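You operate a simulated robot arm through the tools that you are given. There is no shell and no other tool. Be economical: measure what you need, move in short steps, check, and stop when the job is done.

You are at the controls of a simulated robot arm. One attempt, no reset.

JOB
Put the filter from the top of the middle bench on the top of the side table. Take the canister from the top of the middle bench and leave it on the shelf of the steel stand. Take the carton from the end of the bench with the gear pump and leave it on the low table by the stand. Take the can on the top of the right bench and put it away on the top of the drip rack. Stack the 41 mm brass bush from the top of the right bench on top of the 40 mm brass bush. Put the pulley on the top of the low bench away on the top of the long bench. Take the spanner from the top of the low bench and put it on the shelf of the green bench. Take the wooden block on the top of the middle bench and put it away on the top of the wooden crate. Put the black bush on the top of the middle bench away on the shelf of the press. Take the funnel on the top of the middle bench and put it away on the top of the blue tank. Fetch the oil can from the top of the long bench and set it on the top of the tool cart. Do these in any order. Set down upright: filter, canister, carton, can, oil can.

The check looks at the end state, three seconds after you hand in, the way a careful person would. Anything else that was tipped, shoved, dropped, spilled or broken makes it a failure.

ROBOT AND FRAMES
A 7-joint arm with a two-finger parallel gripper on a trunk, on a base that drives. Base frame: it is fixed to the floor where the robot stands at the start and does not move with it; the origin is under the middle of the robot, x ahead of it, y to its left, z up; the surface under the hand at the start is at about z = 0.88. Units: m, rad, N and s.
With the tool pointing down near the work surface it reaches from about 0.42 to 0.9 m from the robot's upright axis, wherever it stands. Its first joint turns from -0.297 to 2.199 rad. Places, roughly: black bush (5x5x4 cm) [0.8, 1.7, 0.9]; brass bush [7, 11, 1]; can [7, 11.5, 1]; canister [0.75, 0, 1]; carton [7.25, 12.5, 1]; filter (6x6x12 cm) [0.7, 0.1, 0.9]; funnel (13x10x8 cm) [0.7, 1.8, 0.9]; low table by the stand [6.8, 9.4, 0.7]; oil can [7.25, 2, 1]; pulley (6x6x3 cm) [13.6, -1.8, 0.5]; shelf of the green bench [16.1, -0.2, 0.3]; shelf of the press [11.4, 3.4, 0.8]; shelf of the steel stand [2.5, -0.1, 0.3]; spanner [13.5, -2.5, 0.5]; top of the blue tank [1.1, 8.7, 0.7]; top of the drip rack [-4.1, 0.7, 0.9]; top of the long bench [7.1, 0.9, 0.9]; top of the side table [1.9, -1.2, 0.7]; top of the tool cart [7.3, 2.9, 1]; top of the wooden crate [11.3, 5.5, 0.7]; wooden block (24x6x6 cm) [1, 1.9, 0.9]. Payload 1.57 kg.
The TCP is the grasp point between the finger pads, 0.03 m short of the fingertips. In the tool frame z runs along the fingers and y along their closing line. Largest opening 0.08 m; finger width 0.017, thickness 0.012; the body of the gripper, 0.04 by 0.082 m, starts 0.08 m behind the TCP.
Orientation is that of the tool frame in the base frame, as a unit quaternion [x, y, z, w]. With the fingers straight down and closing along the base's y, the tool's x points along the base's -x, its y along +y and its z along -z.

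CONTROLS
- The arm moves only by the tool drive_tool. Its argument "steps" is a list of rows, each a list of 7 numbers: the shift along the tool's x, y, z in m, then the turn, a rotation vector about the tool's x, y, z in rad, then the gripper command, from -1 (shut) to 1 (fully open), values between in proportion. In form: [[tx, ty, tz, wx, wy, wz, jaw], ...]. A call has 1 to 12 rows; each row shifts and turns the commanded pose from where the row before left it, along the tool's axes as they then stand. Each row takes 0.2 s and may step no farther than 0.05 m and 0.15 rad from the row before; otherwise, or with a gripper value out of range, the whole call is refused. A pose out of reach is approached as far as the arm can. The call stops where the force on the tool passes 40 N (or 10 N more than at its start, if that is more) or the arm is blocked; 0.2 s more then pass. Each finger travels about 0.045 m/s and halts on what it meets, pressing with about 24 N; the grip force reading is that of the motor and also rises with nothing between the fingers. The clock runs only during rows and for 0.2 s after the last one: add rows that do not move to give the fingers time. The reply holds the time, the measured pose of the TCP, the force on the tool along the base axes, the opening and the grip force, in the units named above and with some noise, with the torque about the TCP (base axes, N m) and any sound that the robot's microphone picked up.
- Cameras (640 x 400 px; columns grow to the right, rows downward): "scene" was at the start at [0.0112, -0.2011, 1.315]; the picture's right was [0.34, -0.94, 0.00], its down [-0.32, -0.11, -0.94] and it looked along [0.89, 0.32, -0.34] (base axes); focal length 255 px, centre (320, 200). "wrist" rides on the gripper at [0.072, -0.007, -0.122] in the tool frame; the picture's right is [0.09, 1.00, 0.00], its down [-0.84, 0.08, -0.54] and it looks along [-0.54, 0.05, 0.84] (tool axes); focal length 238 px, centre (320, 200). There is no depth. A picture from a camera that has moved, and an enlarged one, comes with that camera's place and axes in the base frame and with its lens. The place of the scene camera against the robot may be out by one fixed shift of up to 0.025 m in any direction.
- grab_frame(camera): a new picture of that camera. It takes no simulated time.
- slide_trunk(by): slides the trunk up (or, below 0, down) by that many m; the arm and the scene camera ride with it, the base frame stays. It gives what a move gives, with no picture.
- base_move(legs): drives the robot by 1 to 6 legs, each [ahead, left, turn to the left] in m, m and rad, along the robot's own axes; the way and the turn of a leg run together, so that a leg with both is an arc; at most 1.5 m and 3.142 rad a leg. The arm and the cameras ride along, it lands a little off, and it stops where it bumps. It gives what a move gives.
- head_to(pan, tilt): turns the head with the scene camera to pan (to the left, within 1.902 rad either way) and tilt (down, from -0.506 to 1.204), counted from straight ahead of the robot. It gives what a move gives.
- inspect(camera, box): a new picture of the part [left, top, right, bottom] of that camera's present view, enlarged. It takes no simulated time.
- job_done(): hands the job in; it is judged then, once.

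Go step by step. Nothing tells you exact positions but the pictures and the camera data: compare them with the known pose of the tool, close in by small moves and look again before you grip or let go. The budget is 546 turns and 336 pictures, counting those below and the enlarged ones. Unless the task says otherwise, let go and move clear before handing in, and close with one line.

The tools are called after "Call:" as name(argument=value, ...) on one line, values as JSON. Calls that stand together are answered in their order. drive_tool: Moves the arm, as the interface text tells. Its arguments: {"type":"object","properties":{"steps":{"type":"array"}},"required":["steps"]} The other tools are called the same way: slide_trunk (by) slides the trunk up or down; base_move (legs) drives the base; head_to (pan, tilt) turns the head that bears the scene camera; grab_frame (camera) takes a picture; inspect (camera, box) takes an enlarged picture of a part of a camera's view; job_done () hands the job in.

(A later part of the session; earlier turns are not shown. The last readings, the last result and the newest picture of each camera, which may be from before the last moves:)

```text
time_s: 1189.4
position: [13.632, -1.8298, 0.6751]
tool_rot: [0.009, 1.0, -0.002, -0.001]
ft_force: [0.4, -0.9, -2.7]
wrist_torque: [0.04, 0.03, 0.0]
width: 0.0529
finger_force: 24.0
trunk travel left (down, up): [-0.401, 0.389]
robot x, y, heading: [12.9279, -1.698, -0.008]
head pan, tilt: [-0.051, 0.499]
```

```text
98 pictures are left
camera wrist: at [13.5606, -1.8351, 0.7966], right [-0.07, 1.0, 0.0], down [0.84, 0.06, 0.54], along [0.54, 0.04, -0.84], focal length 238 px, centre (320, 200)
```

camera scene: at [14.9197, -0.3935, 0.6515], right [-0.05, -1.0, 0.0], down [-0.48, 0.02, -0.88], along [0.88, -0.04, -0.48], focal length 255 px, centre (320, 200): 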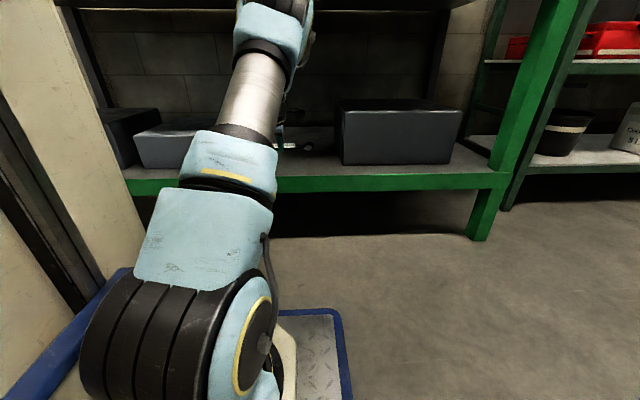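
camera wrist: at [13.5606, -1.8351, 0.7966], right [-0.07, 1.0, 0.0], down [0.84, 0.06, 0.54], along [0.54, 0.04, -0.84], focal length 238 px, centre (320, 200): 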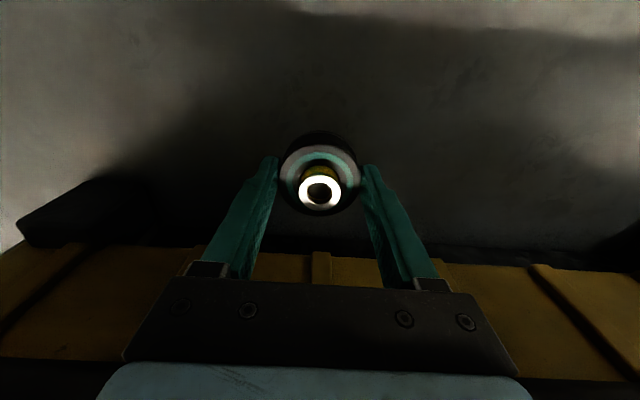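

Pulley held. Raise, and drive west towards the long bench.

Call:
slide_trunk(by=0.38)

Call:
base_move(legs=[[-0.7, 0, 0], [0, 0, 2.9], [1.4, 0, 0], [1.4, 0, 0], [0.9, 0, 0]])

Call:
head_to(pan=-0.2, tilt=0.25)

Call:
grab_frame(camera="scene")

```text
time_s: 1193.0
position: [13.6322, -1.8287, 1.0532]
tool_rot: [0.009, 1.0, -0.001, 0.0]
ft_force: [0.1, -0.7, -3.8]
wrist_torque: [0.02, 0.01, -0.01]
width: 0.053
finger_force: 23.9
trunk travel left (down, up): [-0.781, 0.009]
robot x, y, heading: [12.9284, -1.6987, -0.007]
head pan, tilt: [-0.051, 0.499]
```

```text
time_s: 1221.1
position: [8.016, -0.4841, 1.0541]
tool_rot: [0.991, -0.135, 0.001, -0.002]
ft_force: [0.4, 0.4, -3.7]
wrist_torque: [-0.01, -0.02, 0.05]
width: 0.0525
finger_force: 24.5
trunk travel left (down, up): [-0.781, 0.009]
robot x, y, heading: [8.6653, -0.7826, 2.888]
head pan, tilt: [-0.051, 0.499]
```

```text
time_s: 1221.9
position: [8.016, -0.4848, 1.054]
tool_rot: [0.991, -0.135, 0.001, -0.002]
ft_force: [-0.5, -0.1, -3.0]
wrist_torque: [0.03, 0.02, 0.01]
width: 0.0528
finger_force: 24.4
trunk travel left (down, up): [-0.781, 0.009]
robot x, y, heading: [8.6642, -0.7845, 2.882]
head pan, tilt: [-0.201, 0.25]
```

```text
97 pictures are left
camera scene: at [8.7189, -0.5444, 1.4545], right [0.44, 0.9, 0.0], down [0.22, -0.11, -0.97], along [-0.87, 0.43, -0.25], focal length 255 px, centre (320, 200)
```

scene: 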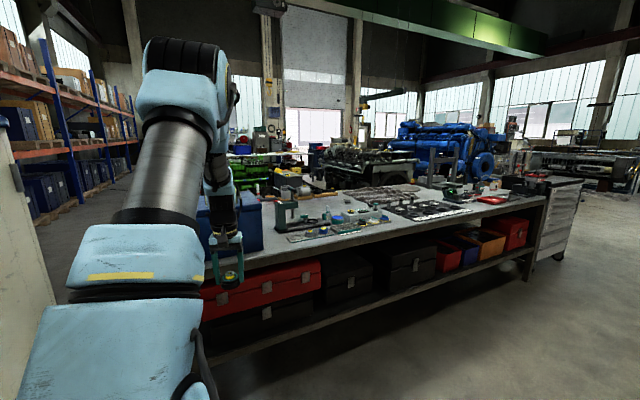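

Call:
inspect(camera="scene", box=[200, 150, 400, 275])

Call:
inspect(camera="scene", box=[400, 140, 600, 265])

```text
3.20 times, centred on (300, 212) of scene
camera zoom: at [8.7189, -0.5444, 1.4545], right [0.44, 0.9, 0.0], down [0.22, -0.11, -0.97], along [-0.87, 0.43, -0.25], focal length 815 px, centre (384, 160)
```

zoom: 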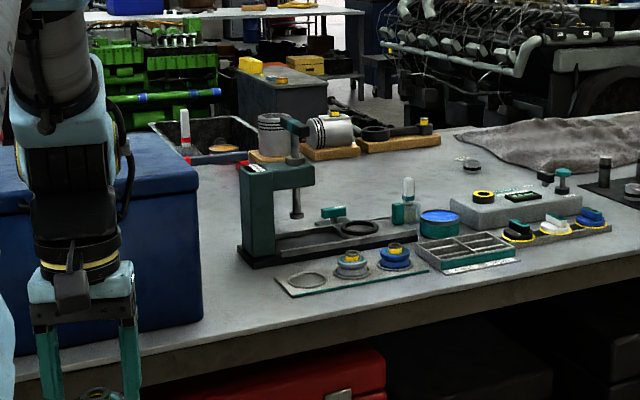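

```text
3.20 times, centred on (500, 202) of scene
camera zoom: at [8.7189, -0.5444, 1.4545], right [0.44, 0.9, 0.0], down [0.22, -0.11, -0.97], along [-0.87, 0.43, -0.25], focal length 815 px, centre (-256, 192)
```

zoom: 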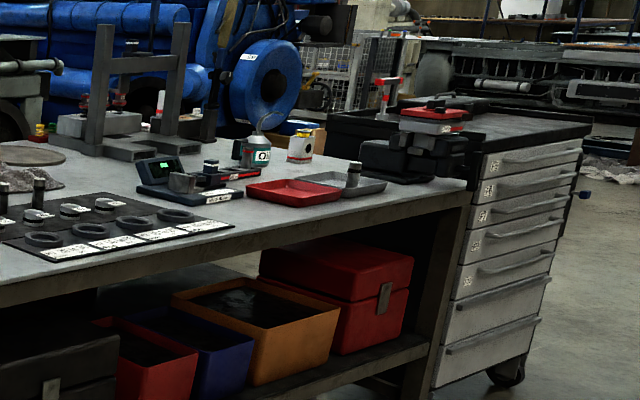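

Many items on the long bench; a free spot near its east edge is about (7.57, 1.43), and the oil can (green) stands at (7.2, 2.0). Line up with it.

Call:
base_move(legs=[[0, 0, 0.255], [0, -1.1, 0], [0, -1.0, 0], [0.2, 0, 0]])

Call:
grab_frame(camera="wrist")

Call:
head_to(pan=-0.2, tilt=0.4)

Call:
grab_frame(camera="scene")

```text
time_s: 1234.2
position: [7.7753, 1.4168, 1.0531]
tool_rot: [1.0, -0.008, 0.0, -0.001]
ft_force: [0.5, -0.2, -3.8]
wrist_torque: [0.02, -0.06, -0.01]
width: 0.0525
finger_force: 23.7
trunk travel left (down, up): [-0.781, 0.009]
robot x, y, heading: [8.4785, 1.2879, 3.144]
head pan, tilt: [-0.201, 0.25]
```

```text
94 pictures are left
camera wrist: at [7.8475, 1.4218, 1.1764], right [0.08, -1.0, 0.0], down [-0.84, -0.07, 0.54], along [-0.54, -0.04, -0.84], focal length 238 px, centre (320, 200)
```

wrist: 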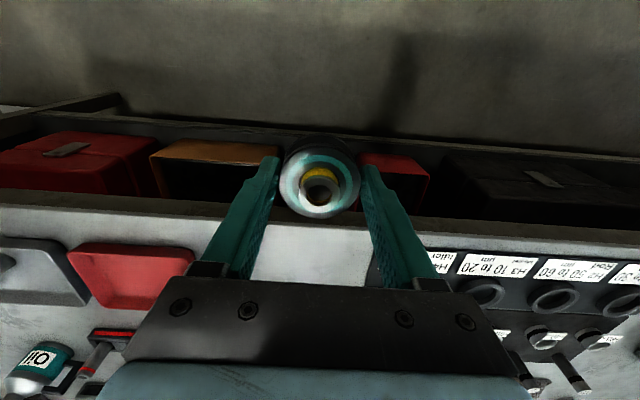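

```text
time_s: 1234.9
position: [7.7747, 1.4165, 1.0531]
tool_rot: [1.0, -0.008, 0.001, -0.002]
ft_force: [-0.4, 0.5, -4.0]
wrist_torque: [-0.01, 0.0, 0.02]
width: 0.0527
finger_force: 24.3
trunk travel left (down, up): [-0.781, 0.009]
robot x, y, heading: [8.4778, 1.2912, 3.142]
head pan, tilt: [-0.201, 0.4]
```

```text
93 pictures are left
camera scene: at [8.4703, 1.5371, 1.4407], right [0.2, 0.98, 0.0], down [0.38, -0.08, -0.92], along [-0.9, 0.19, -0.39], focal length 255 px, centre (320, 200)
```

scene: 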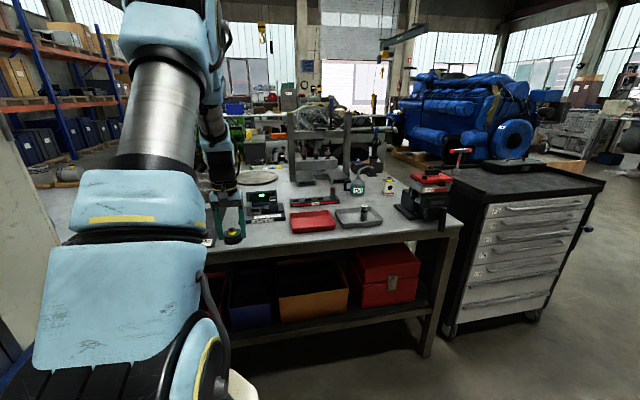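

Call:
base_move(legs=[[0.17, 0, 0]])

Call:
drive_tool(steps=[[-0.03, 0, 0, 0, 0, 0, -1], [-0.03, 0, 0, 0, 0, 0, -1], [0, 0, 0, 0, 0, 0, -1]])

Call:
grab_frame(camera="wrist")

```text
time_s: 1236.4
position: [7.6048, 1.4184, 1.0536]
tool_rot: [1.0, -0.007, 0.001, -0.002]
ft_force: [0.3, 0.1, -4.8]
wrist_torque: [-0.03, -0.01, 0.02]
width: 0.0527
finger_force: 24.0
trunk travel left (down, up): [-0.781, 0.009]
robot x, y, heading: [8.3093, 1.2911, 3.137]
head pan, tilt: [-0.201, 0.4]
```

```text
time_s: 1237.2
position: [7.5438, 1.4182, 1.0532]
tool_rot: [1.0, -0.007, 0.0, -0.001]
ft_force: [0.5, -0.4, -4.1]
wrist_torque: [0.02, 0.01, -0.03]
width: 0.0529
finger_force: 23.2
trunk travel left (down, up): [-0.781, 0.009]
robot x, y, heading: [8.3024, 1.2907, 3.139]
head pan, tilt: [-0.201, 0.4]
```

```text
92 pictures are left
camera wrist: at [7.616, 1.4226, 1.1768], right [0.08, -1.0, 0.0], down [-0.84, -0.07, 0.54], along [-0.54, -0.04, -0.84], focal length 238 px, centre (320, 200)
```

wrist: 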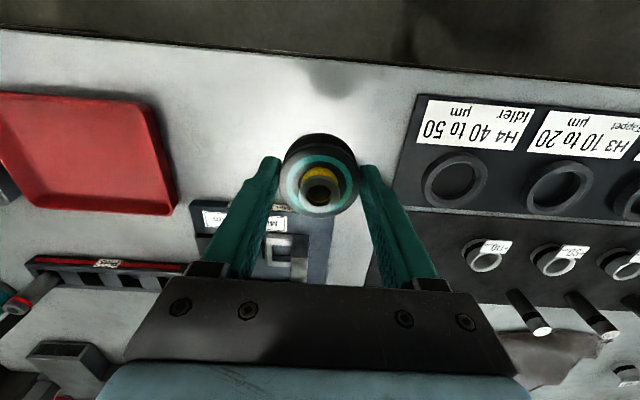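

Call:
drive_tool(steps=[[0, 0, 0.04, 0, 0, 0, -1], [0, 0, 0.04, 0, 0, 0, -1], [0, 0, 0.03, 0, 0, 0, -1], [0, 0, 0.006, 0, 0, 0, -1], [0, 0, 0.005, 0, 0, 0, -1], [0, 0, 0.005, 0, 0, 0, -1], [0, 0, 0.005, 0, 0, 0, -1]])

```text
time_s: 1238.8
position: [7.5445, 1.4193, 0.9237]
tool_rot: [1.0, -0.007, 0.001, -0.002]
ft_force: [0.4, 0.1, -3.7]
wrist_torque: [0.01, -0.01, -0.01]
width: 0.0526
finger_force: 23.9
trunk travel left (down, up): [-0.781, 0.009]
robot x, y, heading: [8.3067, 1.291, 3.14]
head pan, tilt: [-0.201, 0.4]
```

Call:
drive_tool(steps=[[0, 0, 0.004, 0, 0, 0, -1], [0, 0, 0.004, 0, 0, 0, -1], [0, 0, 0.004, 0, 0, 0, -1], [0, 0, 0.004, 0, 0, 0, -1], [0, 0, 0.004, 0, 0, 0, -1]])

```text
time_s: 1239.9
position: [7.5442, 1.419, 0.91]
tool_rot: [1.0, -0.007, -0.002, -0.002]
ft_force: [11.9, 1.3, 21.2]
wrist_torque: [-0.71, -0.56, 0.5]
width: 0.0527
finger_force: 24.2
trunk travel left (down, up): [-0.781, 0.009]
robot x, y, heading: [8.3088, 1.2916, 3.136]
head pan, tilt: [-0.201, 0.4]
stopped in row 5: the force on the tool passed its limit at 47 N (the readings are from after the stop); the commanded pose is now the measured one
```

Contact. Release and rise.

Call:
drive_tool(steps=[[0, 0, -0.005, 0, 0, 0, -1], [0, 0, 0, 0, 0, 0, 0.6], [0, 0, 0, 0, 0, 0, 0.9], [0, 0, 0, 0, 0, 0, 0.9], [0, 0, -0.03, 0, 0, 0, 0.9], [0, 0, -0.05, 0, 0, 0, 0.9], [0, 0, -0.05, 0, 0, 0, 0.9], [0, 0, -0.05, 0, 0, 0, 0.9]])

Call:
grab_frame(camera="wrist")

```text
time_s: 1241.7
position: [7.542, 1.4192, 1.0927]
tool_rot: [1.0, -0.007, -0.002, -0.001]
ft_force: [-1.2, 0.1, 0.5]
wrist_torque: [-0.05, -0.02, -0.01]
width: 0.076
finger_force: 0.0
trunk travel left (down, up): [-0.781, 0.009]
robot x, y, heading: [8.3043, 1.2919, 3.14]
head pan, tilt: [-0.201, 0.4]
```

```text
91 pictures are left
camera wrist: at [7.615, 1.4231, 1.2154], right [0.08, -1.0, 0.0], down [-0.84, -0.07, 0.54], along [-0.54, -0.04, -0.84], focal length 238 px, centre (320, 200)
```

wrist: 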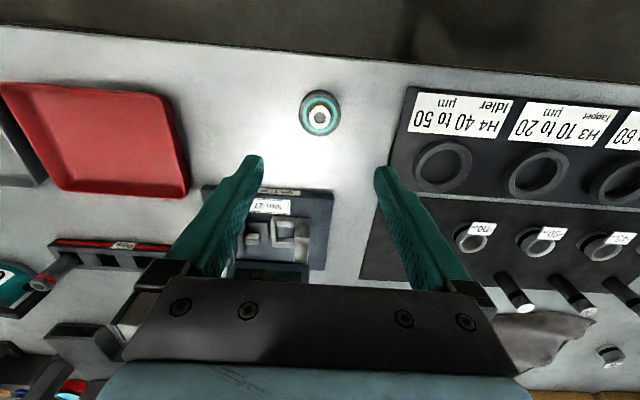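

Pulley stands on the long bench. Next the oil can: rise and shift north to look at it.

Call:
drive_tool(steps=[[0, 0, -0.045, 0, 0, 0, 0.9], [0, 0, -0.045, 0, 0, 0, 0.9], [0, 0, -0.045, 0, 0, 0, 1], [0.03, 0, -0.03, 0, 0, 0, 1]])

Call:
base_move(legs=[[0, -0.56, 0]])

Call:
grab_frame(camera="wrist")

Call:
head_to(pan=-0.1, tilt=0.4)

Call:
grab_frame(camera="scene")

```text
time_s: 1242.7
position: [7.5718, 1.4181, 1.2561]
tool_rot: [1.0, -0.007, -0.001, -0.002]
ft_force: [0.6, 0.5, -0.4]
wrist_torque: [0.01, -0.04, 0.02]
width: 0.08
finger_force: 0.1
trunk travel left (down, up): [-0.781, 0.009]
robot x, y, heading: [8.3054, 1.2911, 3.14]
head pan, tilt: [-0.201, 0.4]
```

```text
time_s: 1246.0
position: [7.5725, 1.9818, 1.2562]
tool_rot: [1.0, -0.005, -0.003, -0.002]
ft_force: [0.3, -0.7, -0.4]
wrist_torque: [-0.02, 0.0, -0.03]
width: 0.0798
finger_force: 0.1
trunk travel left (down, up): [-0.781, 0.009]
robot x, y, heading: [8.3036, 1.8609, -3.136]
head pan, tilt: [-0.201, 0.4]
```

```text
90 pictures are left
camera wrist: at [7.6445, 1.9862, 1.379], right [0.08, -1.0, 0.0], down [-0.84, -0.07, 0.55], along [-0.54, -0.04, -0.84], focal length 238 px, centre (320, 200)
```

wrist: 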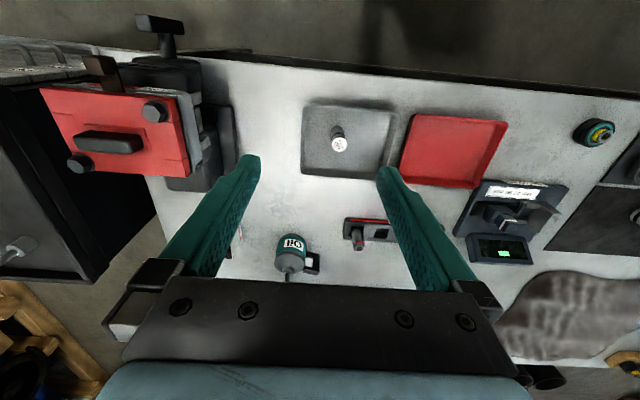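

```text
time_s: 1246.6
position: [7.5714, 1.9808, 1.2564]
tool_rot: [1.0, -0.005, -0.003, -0.001]
ft_force: [-0.2, -1.2, 0.4]
wrist_torque: [-0.01, 0.01, 0.01]
width: 0.0798
finger_force: 0.0
trunk travel left (down, up): [-0.781, 0.009]
robot x, y, heading: [8.307, 1.8579, -3.139]
head pan, tilt: [-0.099, 0.4]
```

```text
89 pictures are left
camera scene: at [8.2964, 2.0966, 1.4406], right [0.1, 1.0, 0.0], down [0.39, -0.04, -0.92], along [-0.92, 0.09, -0.39], focal length 255 px, centre (320, 200)
```

scene: 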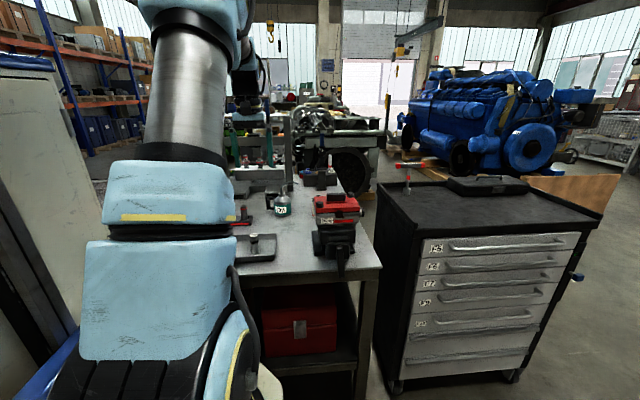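

Call:
inspect(camera="wrist", box=[230, 200, 390, 290])

Call:
inspect(camera="scene", box=[230, 150, 390, 250])

```text
4.00 times, centred on (310, 245) of wrist
camera zoom: at [7.6445, 1.9863, 1.3791], right [0.08, -1.0, 0.0], down [-0.84, -0.07, 0.55], along [-0.54, -0.04, -0.84], focal length 953 px, centre (360, 20)
```

zoom: 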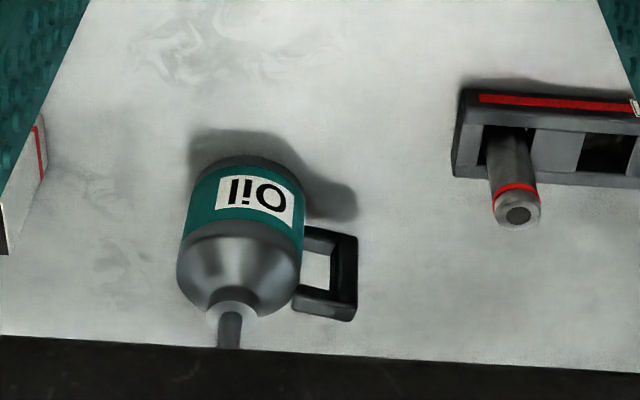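

```text
4.00 times, centred on (310, 200) of scene
camera zoom: at [8.2964, 2.0966, 1.4406], right [0.1, 1.0, 0.0], down [0.39, -0.04, -0.92], along [-0.92, 0.09, -0.39], focal length 1018 px, centre (360, 200)
```

zoom: 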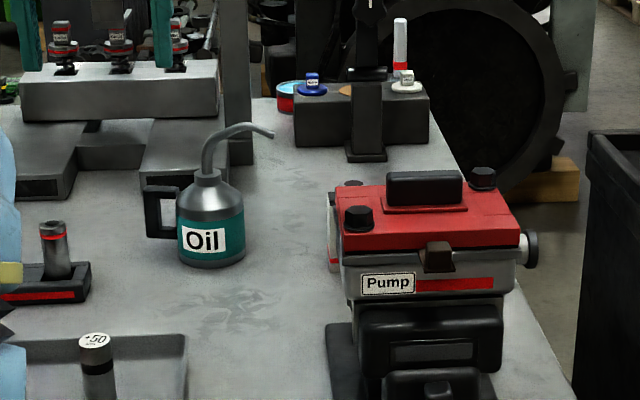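

The oil can: green body ~73 mm, gooseneck spout towards north, handle south. I'll grip its neck with the tool down and the fingers closing along x. Move to the bench edge and yaw the tool.

Call:
base_move(legs=[[0.235, 0.0, 0]])

Call:
drive_tool(steps=[[0, 0, 0, 0, 0, 0.143, 1], [0, 0, 0, 0, 0, 0.143, 1], [0, 0, 0, 0, 0, 0.143, 1], [0, 0, 0, 0, 0, 0.143, 1], [0, 0, 0, 0, 0, 0.143, 1], [0, 0, 0, 0, 0, 0.143, 1], [0, 0, 0, 0, 0, 0.143, 1], [0, 0, 0, 0, 0, 0.143, 1], [0, 0, 0, 0, 0, 0.143, 1], [0, 0, 0, 0, 0, 0.143, 1], [0, 0, 0, 0, 0, 0.14, 1], [0, 0, 0, 0, 0, 0, 1]])

Call:
grab_frame(camera="wrist")

```text
time_s: 1248.4
position: [7.3355, 1.9768, 1.2563]
tool_rot: [1.0, -0.002, -0.001, -0.002]
ft_force: [-0.1, 0.3, -0.6]
wrist_torque: [0.01, -0.03, 0.01]
width: 0.0801
finger_force: 0.1
trunk travel left (down, up): [-0.781, 0.009]
robot x, y, heading: [8.0688, 1.859, -3.138]
head pan, tilt: [-0.099, 0.4]
```

```text
time_s: 1251.0
position: [7.3348, 1.9782, 1.2573]
tool_rot: [-0.705, 0.709, 0.002, 0.0]
ft_force: [-0.3, 0.7, 0.5]
wrist_torque: [0.0, -0.02, -0.01]
width: 0.0803
finger_force: 0.1
trunk travel left (down, up): [-0.781, 0.009]
robot x, y, heading: [8.0733, 1.8589, -3.14]
head pan, tilt: [-0.099, 0.4]
```

```text
86 pictures are left
camera wrist: at [7.3426, 1.9041, 1.3792], right [-1.0, -0.09, 0.0], down [-0.07, 0.84, 0.55], along [-0.05, 0.54, -0.84], focal length 238 px, centre (320, 200)
```

wrist: 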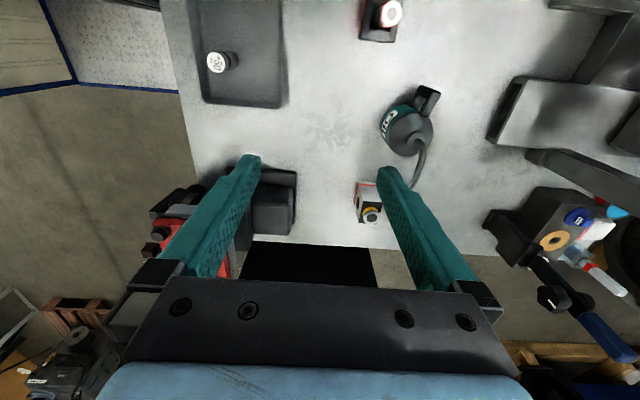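

Call:
drive_tool(steps=[[-0.012, 0.034, 0.033, 0, 0, 0, 1], [-0.012, 0.034, 0.033, 0, 0, 0, 1], [-0.012, 0.034, 0.033, 0, 0, 0, 1], [-0.012, 0.034, 0.033, 0, 0, 0, 1], [0, 0.03, 0, 0, 0, 0, 1], [0, 0, 0, 0, 0, 0, 1]])

Call:
grab_frame(camera="wrist")

```text
time_s: 1252.4
position: [7.1695, 2.0251, 1.1242]
tool_rot: [-0.706, 0.708, 0.002, 0.001]
ft_force: [0.2, 0.0, 0.6]
wrist_torque: [0.04, 0.01, 0.01]
width: 0.0799
finger_force: 0.0
trunk travel left (down, up): [-0.781, 0.009]
robot x, y, heading: [8.0735, 1.8596, -3.135]
head pan, tilt: [-0.099, 0.4]
```

```text
85 pictures are left
camera wrist: at [7.1771, 1.9517, 1.2467], right [-1.0, -0.09, 0.0], down [-0.07, 0.84, 0.55], along [-0.05, 0.54, -0.84], focal length 238 px, centre (320, 200)
```

wrist: 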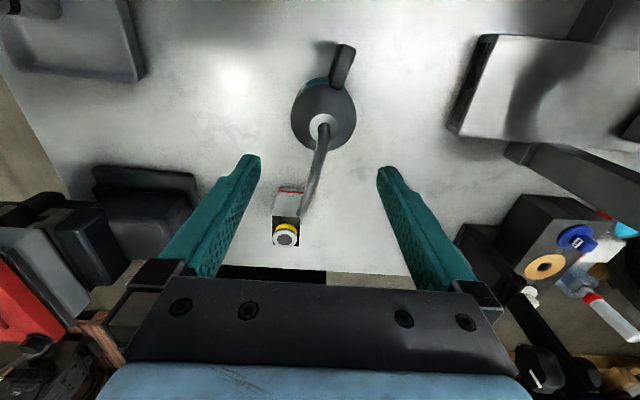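

The tool is right over the neck. Descend with partly closed fingers.

Call:
drive_tool(steps=[[0.001, 0.001, 0.035, 0, 0, 0, 0.3], [0, 0, 0.035, 0, 0, 0, 0.1], [0, 0, 0.025, 0, 0, 0, 0.1], [0, 0, 0, 0, 0, 0, 0.1]])

Call:
grab_frame(camera="wrist")

Call:
inspect(camera="scene", box=[230, 120, 350, 220])

```text
time_s: 1253.4
position: [7.1674, 2.0246, 1.0292]
tool_rot: [-0.706, 0.708, 0.002, 0.0]
ft_force: [-0.6, -0.2, 0.4]
wrist_torque: [0.01, 0.0, 0.0]
width: 0.044
finger_force: 0.0
trunk travel left (down, up): [-0.781, 0.009]
robot x, y, heading: [8.0709, 1.8602, -3.133]
head pan, tilt: [-0.099, 0.4]
```

```text
84 pictures are left
camera wrist: at [7.1751, 1.9521, 1.1516], right [-1.0, -0.09, 0.0], down [-0.07, 0.84, 0.55], along [-0.05, 0.54, -0.84], focal length 238 px, centre (320, 200)
```

wrist: 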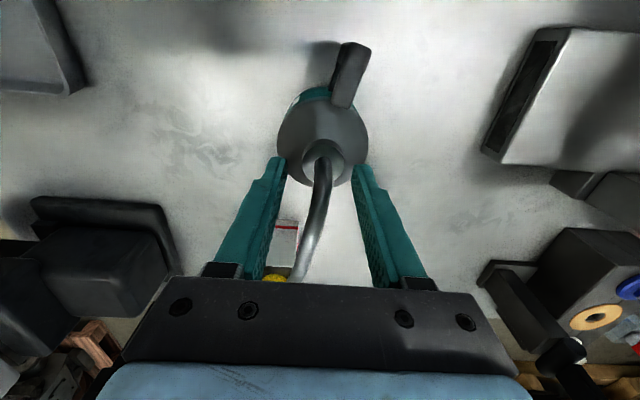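

```text
4.00 times, centred on (290, 170) of scene
camera zoom: at [8.0596, 2.0953, 1.4406], right [0.09, 1.0, 0.0], down [0.39, -0.04, -0.92], along [-0.92, 0.08, -0.39], focal length 1018 px, centre (440, 320)
```

zoom: 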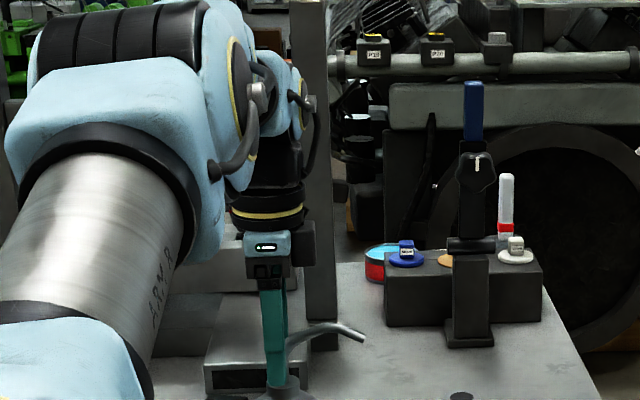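

Call:
drive_tool(steps=[[0, 0, 0.007, 0, 0, 0, 0.1], [0, 0, 0.005, 0, 0, 0, 0.1], [0, 0, 0, 0, 0, 0, 0.1]])

Call:
inspect(camera="wrist", box=[230, 80, 410, 290])

```text
time_s: 1254.2
position: [7.1675, 2.025, 1.0179]
tool_rot: [-0.706, 0.708, 0.003, 0.0]
ft_force: [-1.3, -0.1, -0.6]
wrist_torque: [0.01, -0.01, 0.03]
width: 0.0439
finger_force: 0.1
trunk travel left (down, up): [-0.781, 0.009]
robot x, y, heading: [8.0708, 1.8596, -3.137]
head pan, tilt: [-0.099, 0.4]
```

```text
1.90 times, centred on (320, 185) of wrist
camera zoom: at [7.1747, 1.9521, 1.1402], right [-1.0, -0.09, 0.0], down [-0.07, 0.84, 0.55], along [-0.05, 0.54, -0.84], focal length 454 px, centre (320, 229)
```

zoom: 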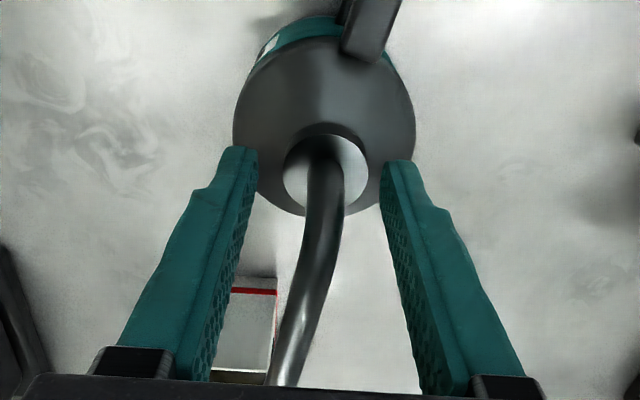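

Call:
drive_tool(steps=[[0, 0, 0, 0, 0, 0, -0.3], [0, 0, 0, 0, 0, 0, -1], [0, 0, 0, 0, 0, 0, -1], [0, 0, 0, 0, 0, 0, -1]])

Call:
inspect(camera="wrist", box=[230, 80, 410, 290])

```text
time_s: 1255.2
position: [7.1662, 2.026, 1.0186]
tool_rot: [-0.706, 0.708, 0.004, 0.0]
ft_force: [-2.3, 1.3, 1.0]
wrist_torque: [0.14, 0.48, -0.04]
width: 0.0128
finger_force: 23.9
trunk travel left (down, up): [-0.781, 0.009]
robot x, y, heading: [8.0688, 1.8597, -3.133]
head pan, tilt: [-0.099, 0.4]
```

```text
1.90 times, centred on (320, 185) of wrist
camera zoom: at [7.1746, 1.9524, 1.1405], right [-1.0, -0.09, 0.0], down [-0.07, 0.83, 0.55], along [-0.05, 0.54, -0.84], focal length 454 px, centre (320, 229)
```

zoom: 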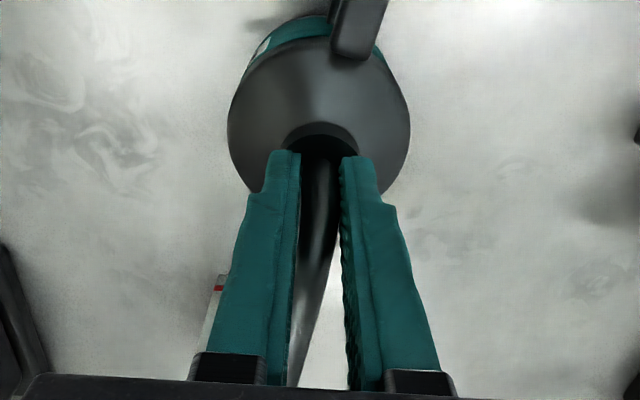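

Fingers hold the spout's base tube (12.8 mm). Test-lift slightly.

Call:
drive_tool(steps=[[0, 0, -0.01, 0, 0, 0, -1], [0, 0, -0.02, 0, 0, 0, -1], [0, 0, 0, 0, 0, 0, -1], [0, 0, 0, 0, 0, 0, -1]])

Call:
grab_frame(camera="wrist")

Call:
grab_frame(camera="scene")

```text
time_s: 1256.2
position: [7.1665, 2.025, 1.048]
tool_rot: [-0.706, 0.708, 0.003, 0.0]
ft_force: [-0.2, 0.3, -4.1]
wrist_torque: [0.02, 0.03, 0.03]
width: 0.0129
finger_force: 24.4
trunk travel left (down, up): [-0.781, 0.009]
robot x, y, heading: [8.073, 1.8562, -3.134]
head pan, tilt: [-0.099, 0.4]
```

```text
80 pictures are left
camera wrist: at [7.1742, 1.9524, 1.1707], right [-1.0, -0.09, 0.0], down [-0.07, 0.84, 0.55], along [-0.05, 0.54, -0.84], focal length 238 px, centre (320, 200)
```

wrist: 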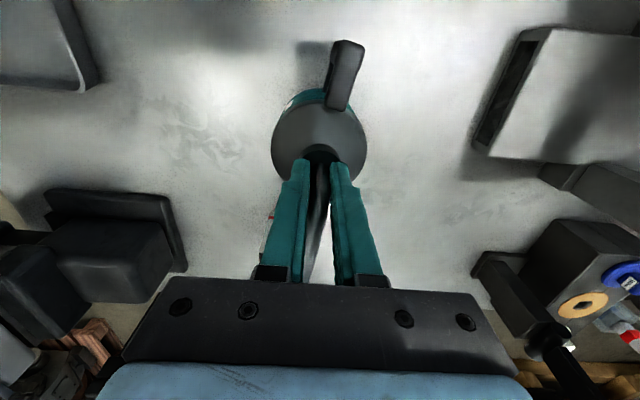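

```text
79 pictures are left
camera scene: at [8.0595, 2.0953, 1.4406], right [0.09, 1.0, 0.0], down [0.39, -0.04, -0.92], along [-0.92, 0.08, -0.39], focal length 255 px, centre (320, 200)
```

scene: 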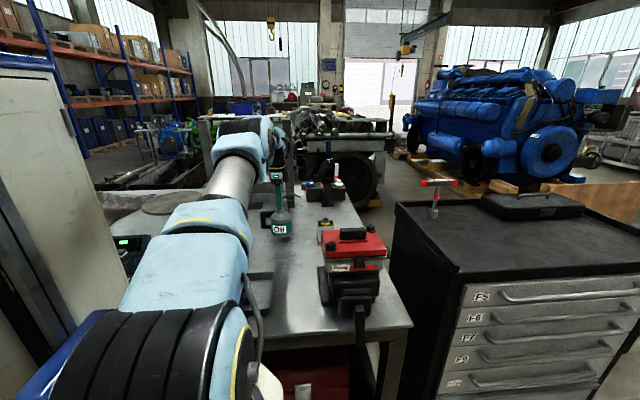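

Oil can is upright in the grip. Raise it and carry it over to the tool cart's top.

Call:
drive_tool(steps=[[0, 0, -0.045, 0, 0, 0, -1], [0, -0.02, -0.045, 0, 0, 0, -1], [0, -0.02, -0.045, 0, 0, 0, -1], [0, -0.02, -0.045, 0, 0, 0, -1], [0, -0.02, -0.03, 0, 0, 0, -1], [0, 0, 0, 0, 0, 0, -1]])

Call:
base_move(legs=[[-0.12, 0, 0], [0, -0.79, 0]])

Call:
grab_frame(camera="wrist")

Call:
grab_frame(camera="scene")

```text
time_s: 1257.6
position: [7.2465, 2.0268, 1.2562]
tool_rot: [-0.706, 0.708, 0.002, 0.0]
ft_force: [0.1, -0.4, -4.4]
wrist_torque: [0.03, -0.02, -0.03]
width: 0.0128
finger_force: 24.2
trunk travel left (down, up): [-0.781, 0.009]
robot x, y, heading: [8.0697, 1.8587, -3.134]
head pan, tilt: [-0.099, 0.4]
```

```text
time_s: 1262.7
position: [7.3597, 2.8277, 1.2569]
tool_rot: [-0.707, 0.707, 0.003, 0.0]
ft_force: [0.4, 1.4, -3.9]
wrist_torque: [-0.01, 0.0, 0.0]
width: 0.0128
finger_force: 24.0
trunk travel left (down, up): [-0.781, 0.009]
robot x, y, heading: [8.1855, 2.6633, -3.129]
head pan, tilt: [-0.099, 0.4]
```

```text
78 pictures are left
camera wrist: at [7.3676, 2.7543, 1.3784], right [-1.0, -0.09, 0.0], down [-0.07, 0.83, 0.55], along [-0.05, 0.54, -0.84], focal length 238 px, centre (320, 200)
```

wrist: 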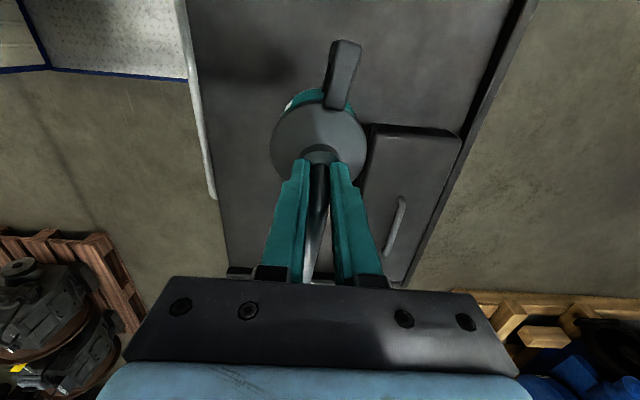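

```text
77 pictures are left
camera scene: at [8.1722, 2.8984, 1.4406], right [0.09, 1.0, 0.0], down [0.39, -0.03, -0.92], along [-0.92, 0.08, -0.39], focal length 255 px, centre (320, 200)
```

scene: 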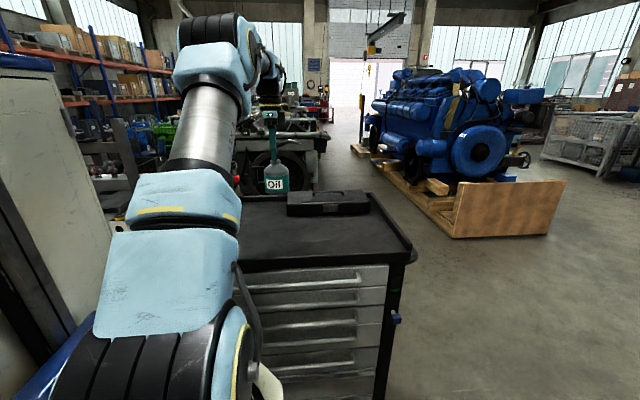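

Call:
drive_tool(steps=[[0.03, -0.03, 0.02, 0, 0, 0, -1], [0, 0, 0.035, 0, 0, 0, -1], [0, 0, 0.02, 0, 0, 0, -1], [0, 0, 0.006, 0, 0, 0, -1], [0, 0, 0.006, 0, 0, 0, -1], [0, 0, 0.006, 0, 0, 0, -1], [0, 0, 0.006, 0, 0, 0, -1]])

Call:
grab_frame(camera="scene")

```text
time_s: 1264.3
position: [7.3894, 2.7971, 1.1562]
tool_rot: [-0.707, 0.707, 0.002, -0.001]
ft_force: [-1.1, -0.6, -3.2]
wrist_torque: [0.01, 0.03, 0.01]
width: 0.0127
finger_force: 23.9
trunk travel left (down, up): [-0.781, 0.009]
robot x, y, heading: [8.1873, 2.6623, -3.134]
head pan, tilt: [-0.099, 0.4]
```

```text
76 pictures are left
camera scene: at [8.1722, 2.8984, 1.4406], right [0.09, 1.0, 0.0], down [0.39, -0.03, -0.92], along [-0.92, 0.08, -0.39], focal length 255 px, centre (320, 200)
```

scene: 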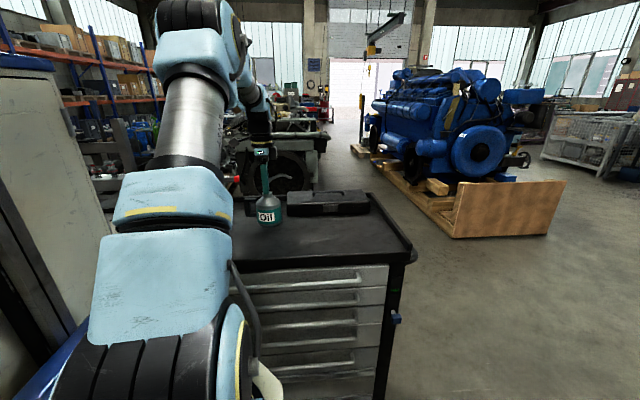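

Call:
drive_tool(steps=[[0, 0, 0.005, 0, 0, 0, -1], [0, 0, 0.005, 0, 0, 0, -1], [0, 0, 0.005, 0, 0, 0, -1], [0, 0, 0.005, 0, 0, 0, -1], [0, 0, 0.005, 0, 0, 0, -1], [0, 0, 0.005, 0, 0, 0, -1]])

Call:
inspect(camera="scene", box=[230, 140, 350, 240])

```text
time_s: 1265.7
position: [7.3883, 2.7967, 1.1261]
tool_rot: [-0.706, 0.708, 0.003, -0.001]
ft_force: [-0.6, -0.5, -4.2]
wrist_torque: [-0.01, 0.0, 0.0]
width: 0.0128
finger_force: 24.1
trunk travel left (down, up): [-0.781, 0.009]
robot x, y, heading: [8.1798, 2.665, -3.133]
head pan, tilt: [-0.099, 0.4]
```

```text
4.00 times, centred on (290, 190) of scene
camera zoom: at [8.1722, 2.8985, 1.4406], right [0.09, 1.0, 0.0], down [0.39, -0.03, -0.92], along [-0.92, 0.08, -0.39], focal length 1018 px, centre (440, 240)
```

zoom: 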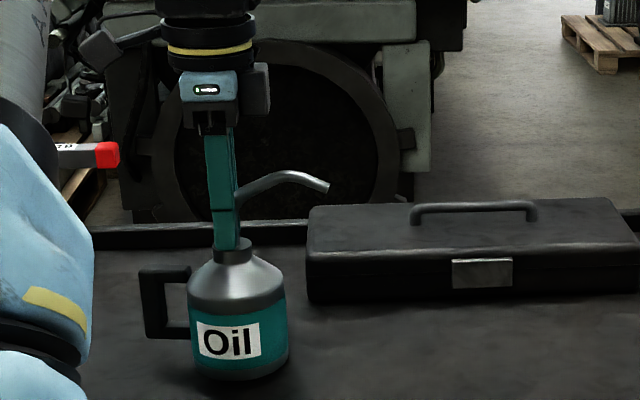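

Call:
drive_tool(steps=[[0, 0, 0.004, 0, 0, 0, -1], [0, 0, 0.004, 0, 0, 0, -1], [0, 0, 0.004, 0, 0, 0, -1], [0, 0, 0.004, 0, 0, 0, -1], [0, 0, 0.004, 0, 0, 0, -1]])

Call:
inspect(camera="scene", box=[230, 140, 350, 240])

```text
time_s: 1266.8
position: [7.389, 2.7987, 1.1172]
tool_rot: [-0.706, 0.708, 0.006, -0.005]
ft_force: [0.7, -0.9, 15.7]
wrist_torque: [-0.11, -0.84, 0.04]
width: 0.0127
finger_force: 24.0
trunk travel left (down, up): [-0.781, 0.009]
robot x, y, heading: [8.1849, 2.664, -3.13]
head pan, tilt: [-0.099, 0.4]
stopped in row 5: the force on the tool passed its limit at 45 N (the readings are from after the stop); the commanded pose is now the measured one
```

```text
4.00 times, centred on (290, 190) of scene
camera zoom: at [8.1735, 2.8983, 1.4406], right [0.09, 1.0, 0.0], down [0.39, -0.03, -0.92], along [-0.92, 0.08, -0.39], focal length 1018 px, centre (440, 240)
```

zoom: 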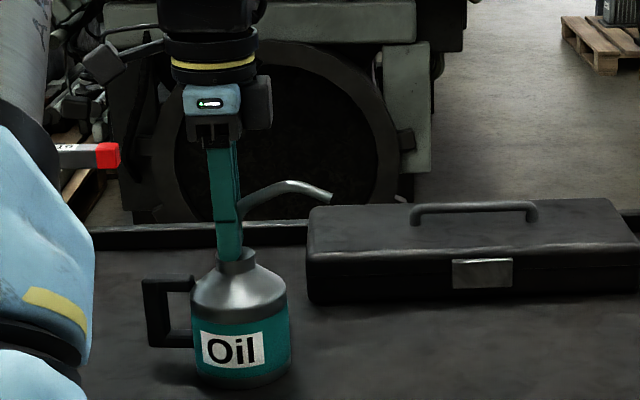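

Call:
drive_tool(steps=[[0, 0, -0.004, 0, 0, 0, -1], [0, 0, 0, 0, 0, 0, -1], [0, 0, 0, 0, 0, 0, -0.4], [0, 0, 0, 0, 0, 0, 0.1], [0, 0, 0, 0, 0, 0, 0.1], [0, 0, -0.02, 0, 0, 0, 0.1], [0, 0, -0.04, 0, 0, 0, 0.2], [0, 0, -0.05, 0, 0, 0, 0.3], [0, 0, -0.04, 0, 0, 0, 0.5]])

Call:
inspect(camera="scene", box=[230, 140, 350, 240])

```text
time_s: 1268.8
position: [7.3907, 2.8016, 1.2706]
tool_rot: [-0.706, 0.708, 0.006, -0.002]
ft_force: [-0.7, 0.4, -0.5]
wrist_torque: [0.0, -0.01, -0.03]
width: 0.06
finger_force: 0.0
trunk travel left (down, up): [-0.781, 0.009]
robot x, y, heading: [8.1814, 2.6605, -3.133]
head pan, tilt: [-0.099, 0.4]
```

```text
4.00 times, centred on (290, 190) of scene
camera zoom: at [8.1722, 2.8984, 1.4406], right [0.09, 1.0, 0.0], down [0.39, -0.03, -0.92], along [-0.92, 0.08, -0.39], focal length 1018 px, centre (440, 240)
```

zoom: 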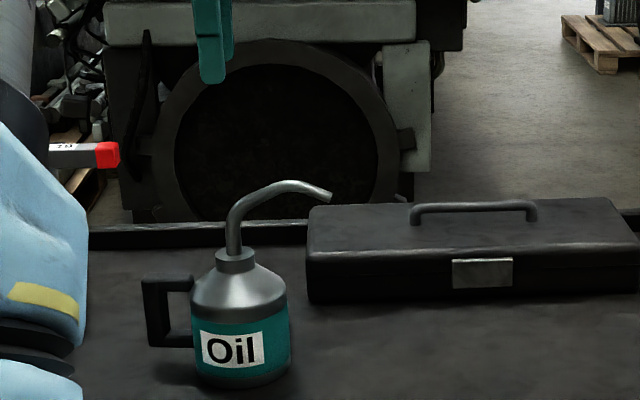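

Oil can stands on the tool cart. Last job: the wooden block. Drive back to the middle bench's west side by the south aisle.

Call:
base_move(legs=[[-0.4, 0, 0], [0, 1.45, 0], [0, 1.45, 0], [0, 1.45, 0], [0, 0.27, 0], [1.4, 0, 0]])

Call:
base_move(legs=[[1.45, 0, -0.01], [1.45, 0, 0], [1.45, 0, 0], [1.45, 0, 0], [1.45, 0, 0], [0.4, 0, 0]])

```text
time_s: 1299.8
position: [6.3956, -1.778, 1.2672]
tool_rot: [-0.699, 0.715, 0.005, -0.003]
ft_force: [0.2, 0.6, 0.9]
wrist_torque: [0.0, 0.01, -0.02]
width: 0.0598
finger_force: 0.1
trunk travel left (down, up): [-0.781, 0.009]
robot x, y, heading: [7.1883, -1.9393, 3.132]
head pan, tilt: [-0.099, 0.4]
```

```text
time_s: 1336.4
position: [-1.2703, -1.5104, 1.2695]
tool_rot: [-0.69, 0.724, 0.005, -0.003]
ft_force: [-0.3, 0.1, -0.5]
wrist_torque: [0.01, 0.01, 0.01]
width: 0.0599
finger_force: 0.1
trunk travel left (down, up): [-0.781, 0.009]
robot x, y, heading: [-0.4864, -1.6876, 3.105]
head pan, tilt: [-0.099, 0.4]
```

Call:
base_move(legs=[[0, 0, 0.036], [0, -1.4, 0], [0, -1.4, 0], [0, -0.95, 0], [0, 0, 3.14]])

Call:
base_move(legs=[[0.33, 0, 0]])

Call:
grab_frame(camera="wrist")

```text
time_s: 1362.4
position: [0.3436, 1.9441, 1.2691]
tool_rot: [0.713, 0.701, 0.003, 0.005]
ft_force: [-0.5, -0.4, 0.0]
wrist_torque: [0.0, 0.03, -0.02]
width: 0.06
finger_force: 0.1
trunk travel left (down, up): [-0.781, 0.009]
robot x, y, heading: [-0.4483, 2.0968, -0.004]
head pan, tilt: [-0.099, 0.4]
```

```text
time_s: 1364.6
position: [0.6771, 1.9367, 1.2694]
tool_rot: [0.715, 0.699, 0.002, 0.007]
ft_force: [-0.2, -0.4, -0.5]
wrist_torque: [0.0, 0.01, -0.01]
width: 0.0598
finger_force: 0.1
trunk travel left (down, up): [-0.781, 0.009]
robot x, y, heading: [-0.1152, 2.0967, -0.012]
head pan, tilt: [-0.099, 0.4]
```

```text
72 pictures are left
camera wrist: at [0.6716, 2.0093, 1.3915], right [1.0, 0.07, 0.01], down [0.05, -0.84, 0.55], along [0.05, -0.54, -0.84], focal length 238 px, centre (320, 200)
```

wrist: 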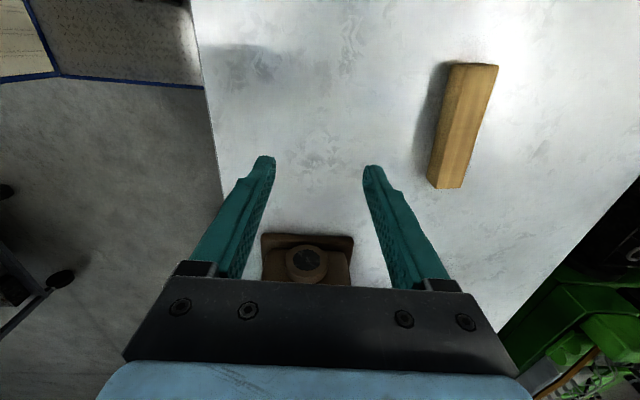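

The block's centre is (0.958, 1.886), turned 8.5°. Shift the base, extend and yaw to match.

Call:
base_move(legs=[[0.145, -0.2, 0.012]])

Call:
drive_tool(steps=[[0.025, 0.022, 0.033, 0, 0, -0.02, 1], [0.025, 0.022, 0.033, 0, 0, -0.03, 1], [0.025, 0.022, 0.033, 0, 0, -0.03, 1], [0.025, 0.022, 0.033, 0, 0, -0.03, 1], [0.025, 0.022, 0.033, 0, 0, -0.03, 1], [0.025, 0.022, 0.033, 0, 0, -0.02, 1], [0, 0, 0, 0, 0, 0, 1]])

Call:
grab_frame(camera="wrist")

```text
time_s: 1366.4
position: [0.8245, 1.7462, 1.2686]
tool_rot: [0.71, 0.704, 0.003, 0.006]
ft_force: [0.5, 0.2, -0.2]
wrist_torque: [0.02, 0.02, -0.02]
width: 0.0602
finger_force: 0.0
trunk travel left (down, up): [-0.781, 0.009]
robot x, y, heading: [0.0322, 1.8919, 0.002]
head pan, tilt: [-0.099, 0.4]
```

```text
time_s: 1368.0
position: [0.9405, 1.8999, 1.0687]
tool_rot: [0.651, 0.759, 0.001, 0.005]
ft_force: [0.2, 0.2, 0.0]
wrist_torque: [0.03, -0.02, 0.05]
width: 0.08
finger_force: 0.0
out of reach, approached as far as the arm can: row 6
trunk travel left (down, up): [-0.781, 0.009]
robot x, y, heading: [0.0287, 1.8927, 0.004]
head pan, tilt: [-0.099, 0.4]
```

```text
71 pictures are left
camera wrist: at [0.9222, 1.9701, 1.1921], right [0.97, 0.24, 0.01], down [0.2, -0.81, 0.55], along [0.14, -0.53, -0.84], focal length 238 px, centre (320, 200)
```

wrist: 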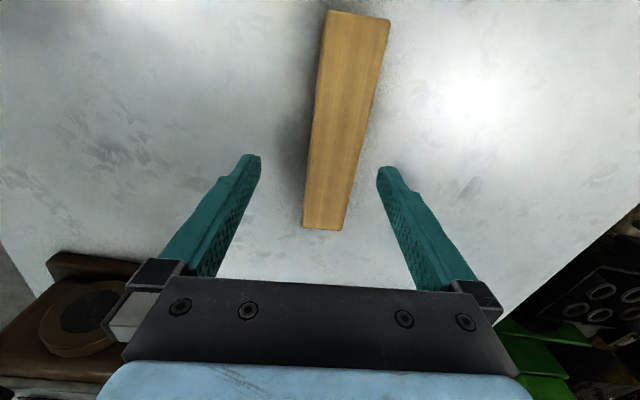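

Call:
drive_tool(steps=[[-0.01, 0.012, 0.03, 0, 0, 0, 1], [0, 0.012, 0.03, 0, 0, 0, 1], [0, 0.008, 0.01, 0, 0, 0, 1], [0, 0, 0, 0, 0, 0, 1]])

Call:
grab_frame(camera="wrist")

```text
time_s: 1369.0
position: [0.9467, 1.8901, 1.0085]
tool_rot: [0.652, 0.759, 0.001, 0.006]
ft_force: [0.2, -0.3, 0.8]
wrist_torque: [0.01, 0.0, 0.02]
width: 0.0797
finger_force: 0.1
out of reach, approached as far as the arm can: row 1, 2, 3
trunk travel left (down, up): [-0.781, 0.009]
robot x, y, heading: [0.0335, 1.8942, 0.002]
head pan, tilt: [-0.099, 0.4]
```

```text
70 pictures are left
camera wrist: at [0.9285, 1.9596, 1.131], right [0.97, 0.24, 0.01], down [0.2, -0.81, 0.55], along [0.14, -0.53, -0.84], focal length 238 px, centre (320, 200)
```

wrist: 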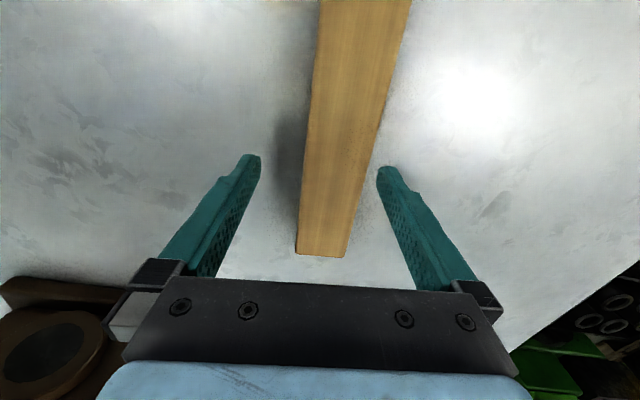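

The arm is ~2 cm short; a slight forward pitch (≈9°) gives the reach.

Call:
drive_tool(steps=[[0, 0, 0, -0.08, 0, 0, 1], [0, 0.008, 0, -0.08, 0, 0, 1], [0, 0.014, 0.0, 0, 0, 0, 1], [0, 0, 0, 0, 0, 0, 1]])

Call:
grab_frame(camera="wrist")

```text
time_s: 1370.0
position: [0.9684, 1.8936, 1.012]
tool_rot: [0.649, 0.756, 0.062, 0.058]
ft_force: [-0.3, 0.1, 0.4]
wrist_torque: [0.02, 0.01, -0.01]
width: 0.08
finger_force: 0.0
trunk travel left (down, up): [-0.781, 0.009]
robot x, y, heading: [0.0313, 1.8942, 0.001]
head pan, tilt: [-0.099, 0.4]
```

```text
69 pictures are left
camera wrist: at [0.9305, 1.9607, 1.1319], right [0.96, 0.24, 0.17], down [0.11, -0.83, 0.55], along [0.27, -0.51, -0.82], focal length 238 px, centre (320, 200)
```

wrist: 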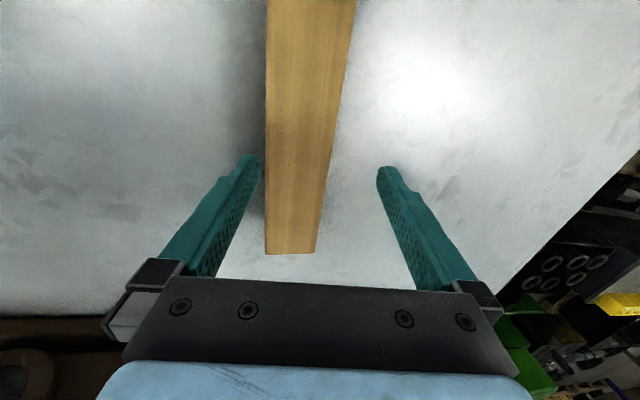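

Call:
drive_tool(steps=[[0, -0.006, 0.0263, 0, 0, 0, 1], [0, -0.006, 0.0263, 0, 0, 0, 1], [0, 0, 0, 0, 0, 0, 1]])

Call:
grab_frame(camera="wrist")

```text
time_s: 1370.8
position: [0.9647, 1.893, 0.9591]
tool_rot: [0.649, 0.756, 0.063, 0.058]
ft_force: [-0.8, -0.4, -0.3]
wrist_torque: [-0.01, 0.0, 0.01]
width: 0.08
finger_force: 0.0
trunk travel left (down, up): [-0.781, 0.009]
robot x, y, heading: [0.0335, 1.8921, -0.002]
head pan, tilt: [-0.099, 0.4]
```

```text
68 pictures are left
camera wrist: at [0.9276, 1.9598, 1.0785], right [0.96, 0.24, 0.17], down [0.11, -0.83, 0.55], along [0.27, -0.51, -0.82], focal length 238 px, centre (320, 200)
```

wrist: 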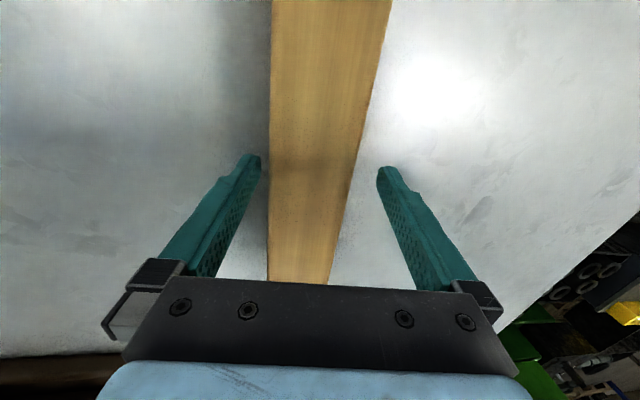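

Call:
drive_tool(steps=[[0, -0.008, 0.018, 0, 0, 0, 1], [0, -0.003, 0.014, 0, 0, 0, 1], [0, 0, 0, 0, 0, 0, 0.6], [0, 0, 0, 0, 0, 0, -1], [0, 0, 0, 0, 0, 0, -1], [0, 0, 0, 0, 0, 0, -1]])

Call:
drive_tool(steps=[[0, 0.004, -0.03, 0, 0, 0, -1], [0, 0.004, -0.03, 0, 0, 0, -1], [0, 0, 0, 0, 0, 0, -1]])

Call:
grab_frame(camera="wrist")

```text
time_s: 1372.2
position: [0.9604, 1.8908, 0.925]
tool_rot: [0.648, 0.757, 0.063, 0.058]
ft_force: [-0.8, 0.0, 3.2]
wrist_torque: [-0.05, 0.2, 0.03]
width: 0.0579
finger_force: 24.5
trunk travel left (down, up): [-0.781, 0.009]
robot x, y, heading: [0.0333, 1.8896, -0.002]
head pan, tilt: [-0.099, 0.4]
```

```text
time_s: 1373.0
position: [0.9574, 1.8925, 0.9848]
tool_rot: [0.649, 0.756, 0.062, 0.058]
ft_force: [-0.2, -0.5, -3.7]
wrist_torque: [0.07, 0.03, -0.02]
width: 0.058
finger_force: 23.9
trunk travel left (down, up): [-0.781, 0.009]
robot x, y, heading: [0.0351, 1.8899, 0.006]
head pan, tilt: [-0.099, 0.4]
```

```text
67 pictures are left
camera wrist: at [0.9197, 1.9592, 1.1042], right [0.96, 0.24, 0.17], down [0.11, -0.83, 0.55], along [0.27, -0.51, -0.82], focal length 238 px, centre (320, 200)
```

wrist: 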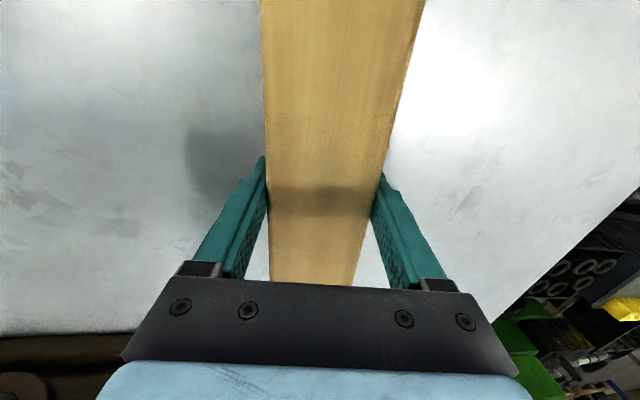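

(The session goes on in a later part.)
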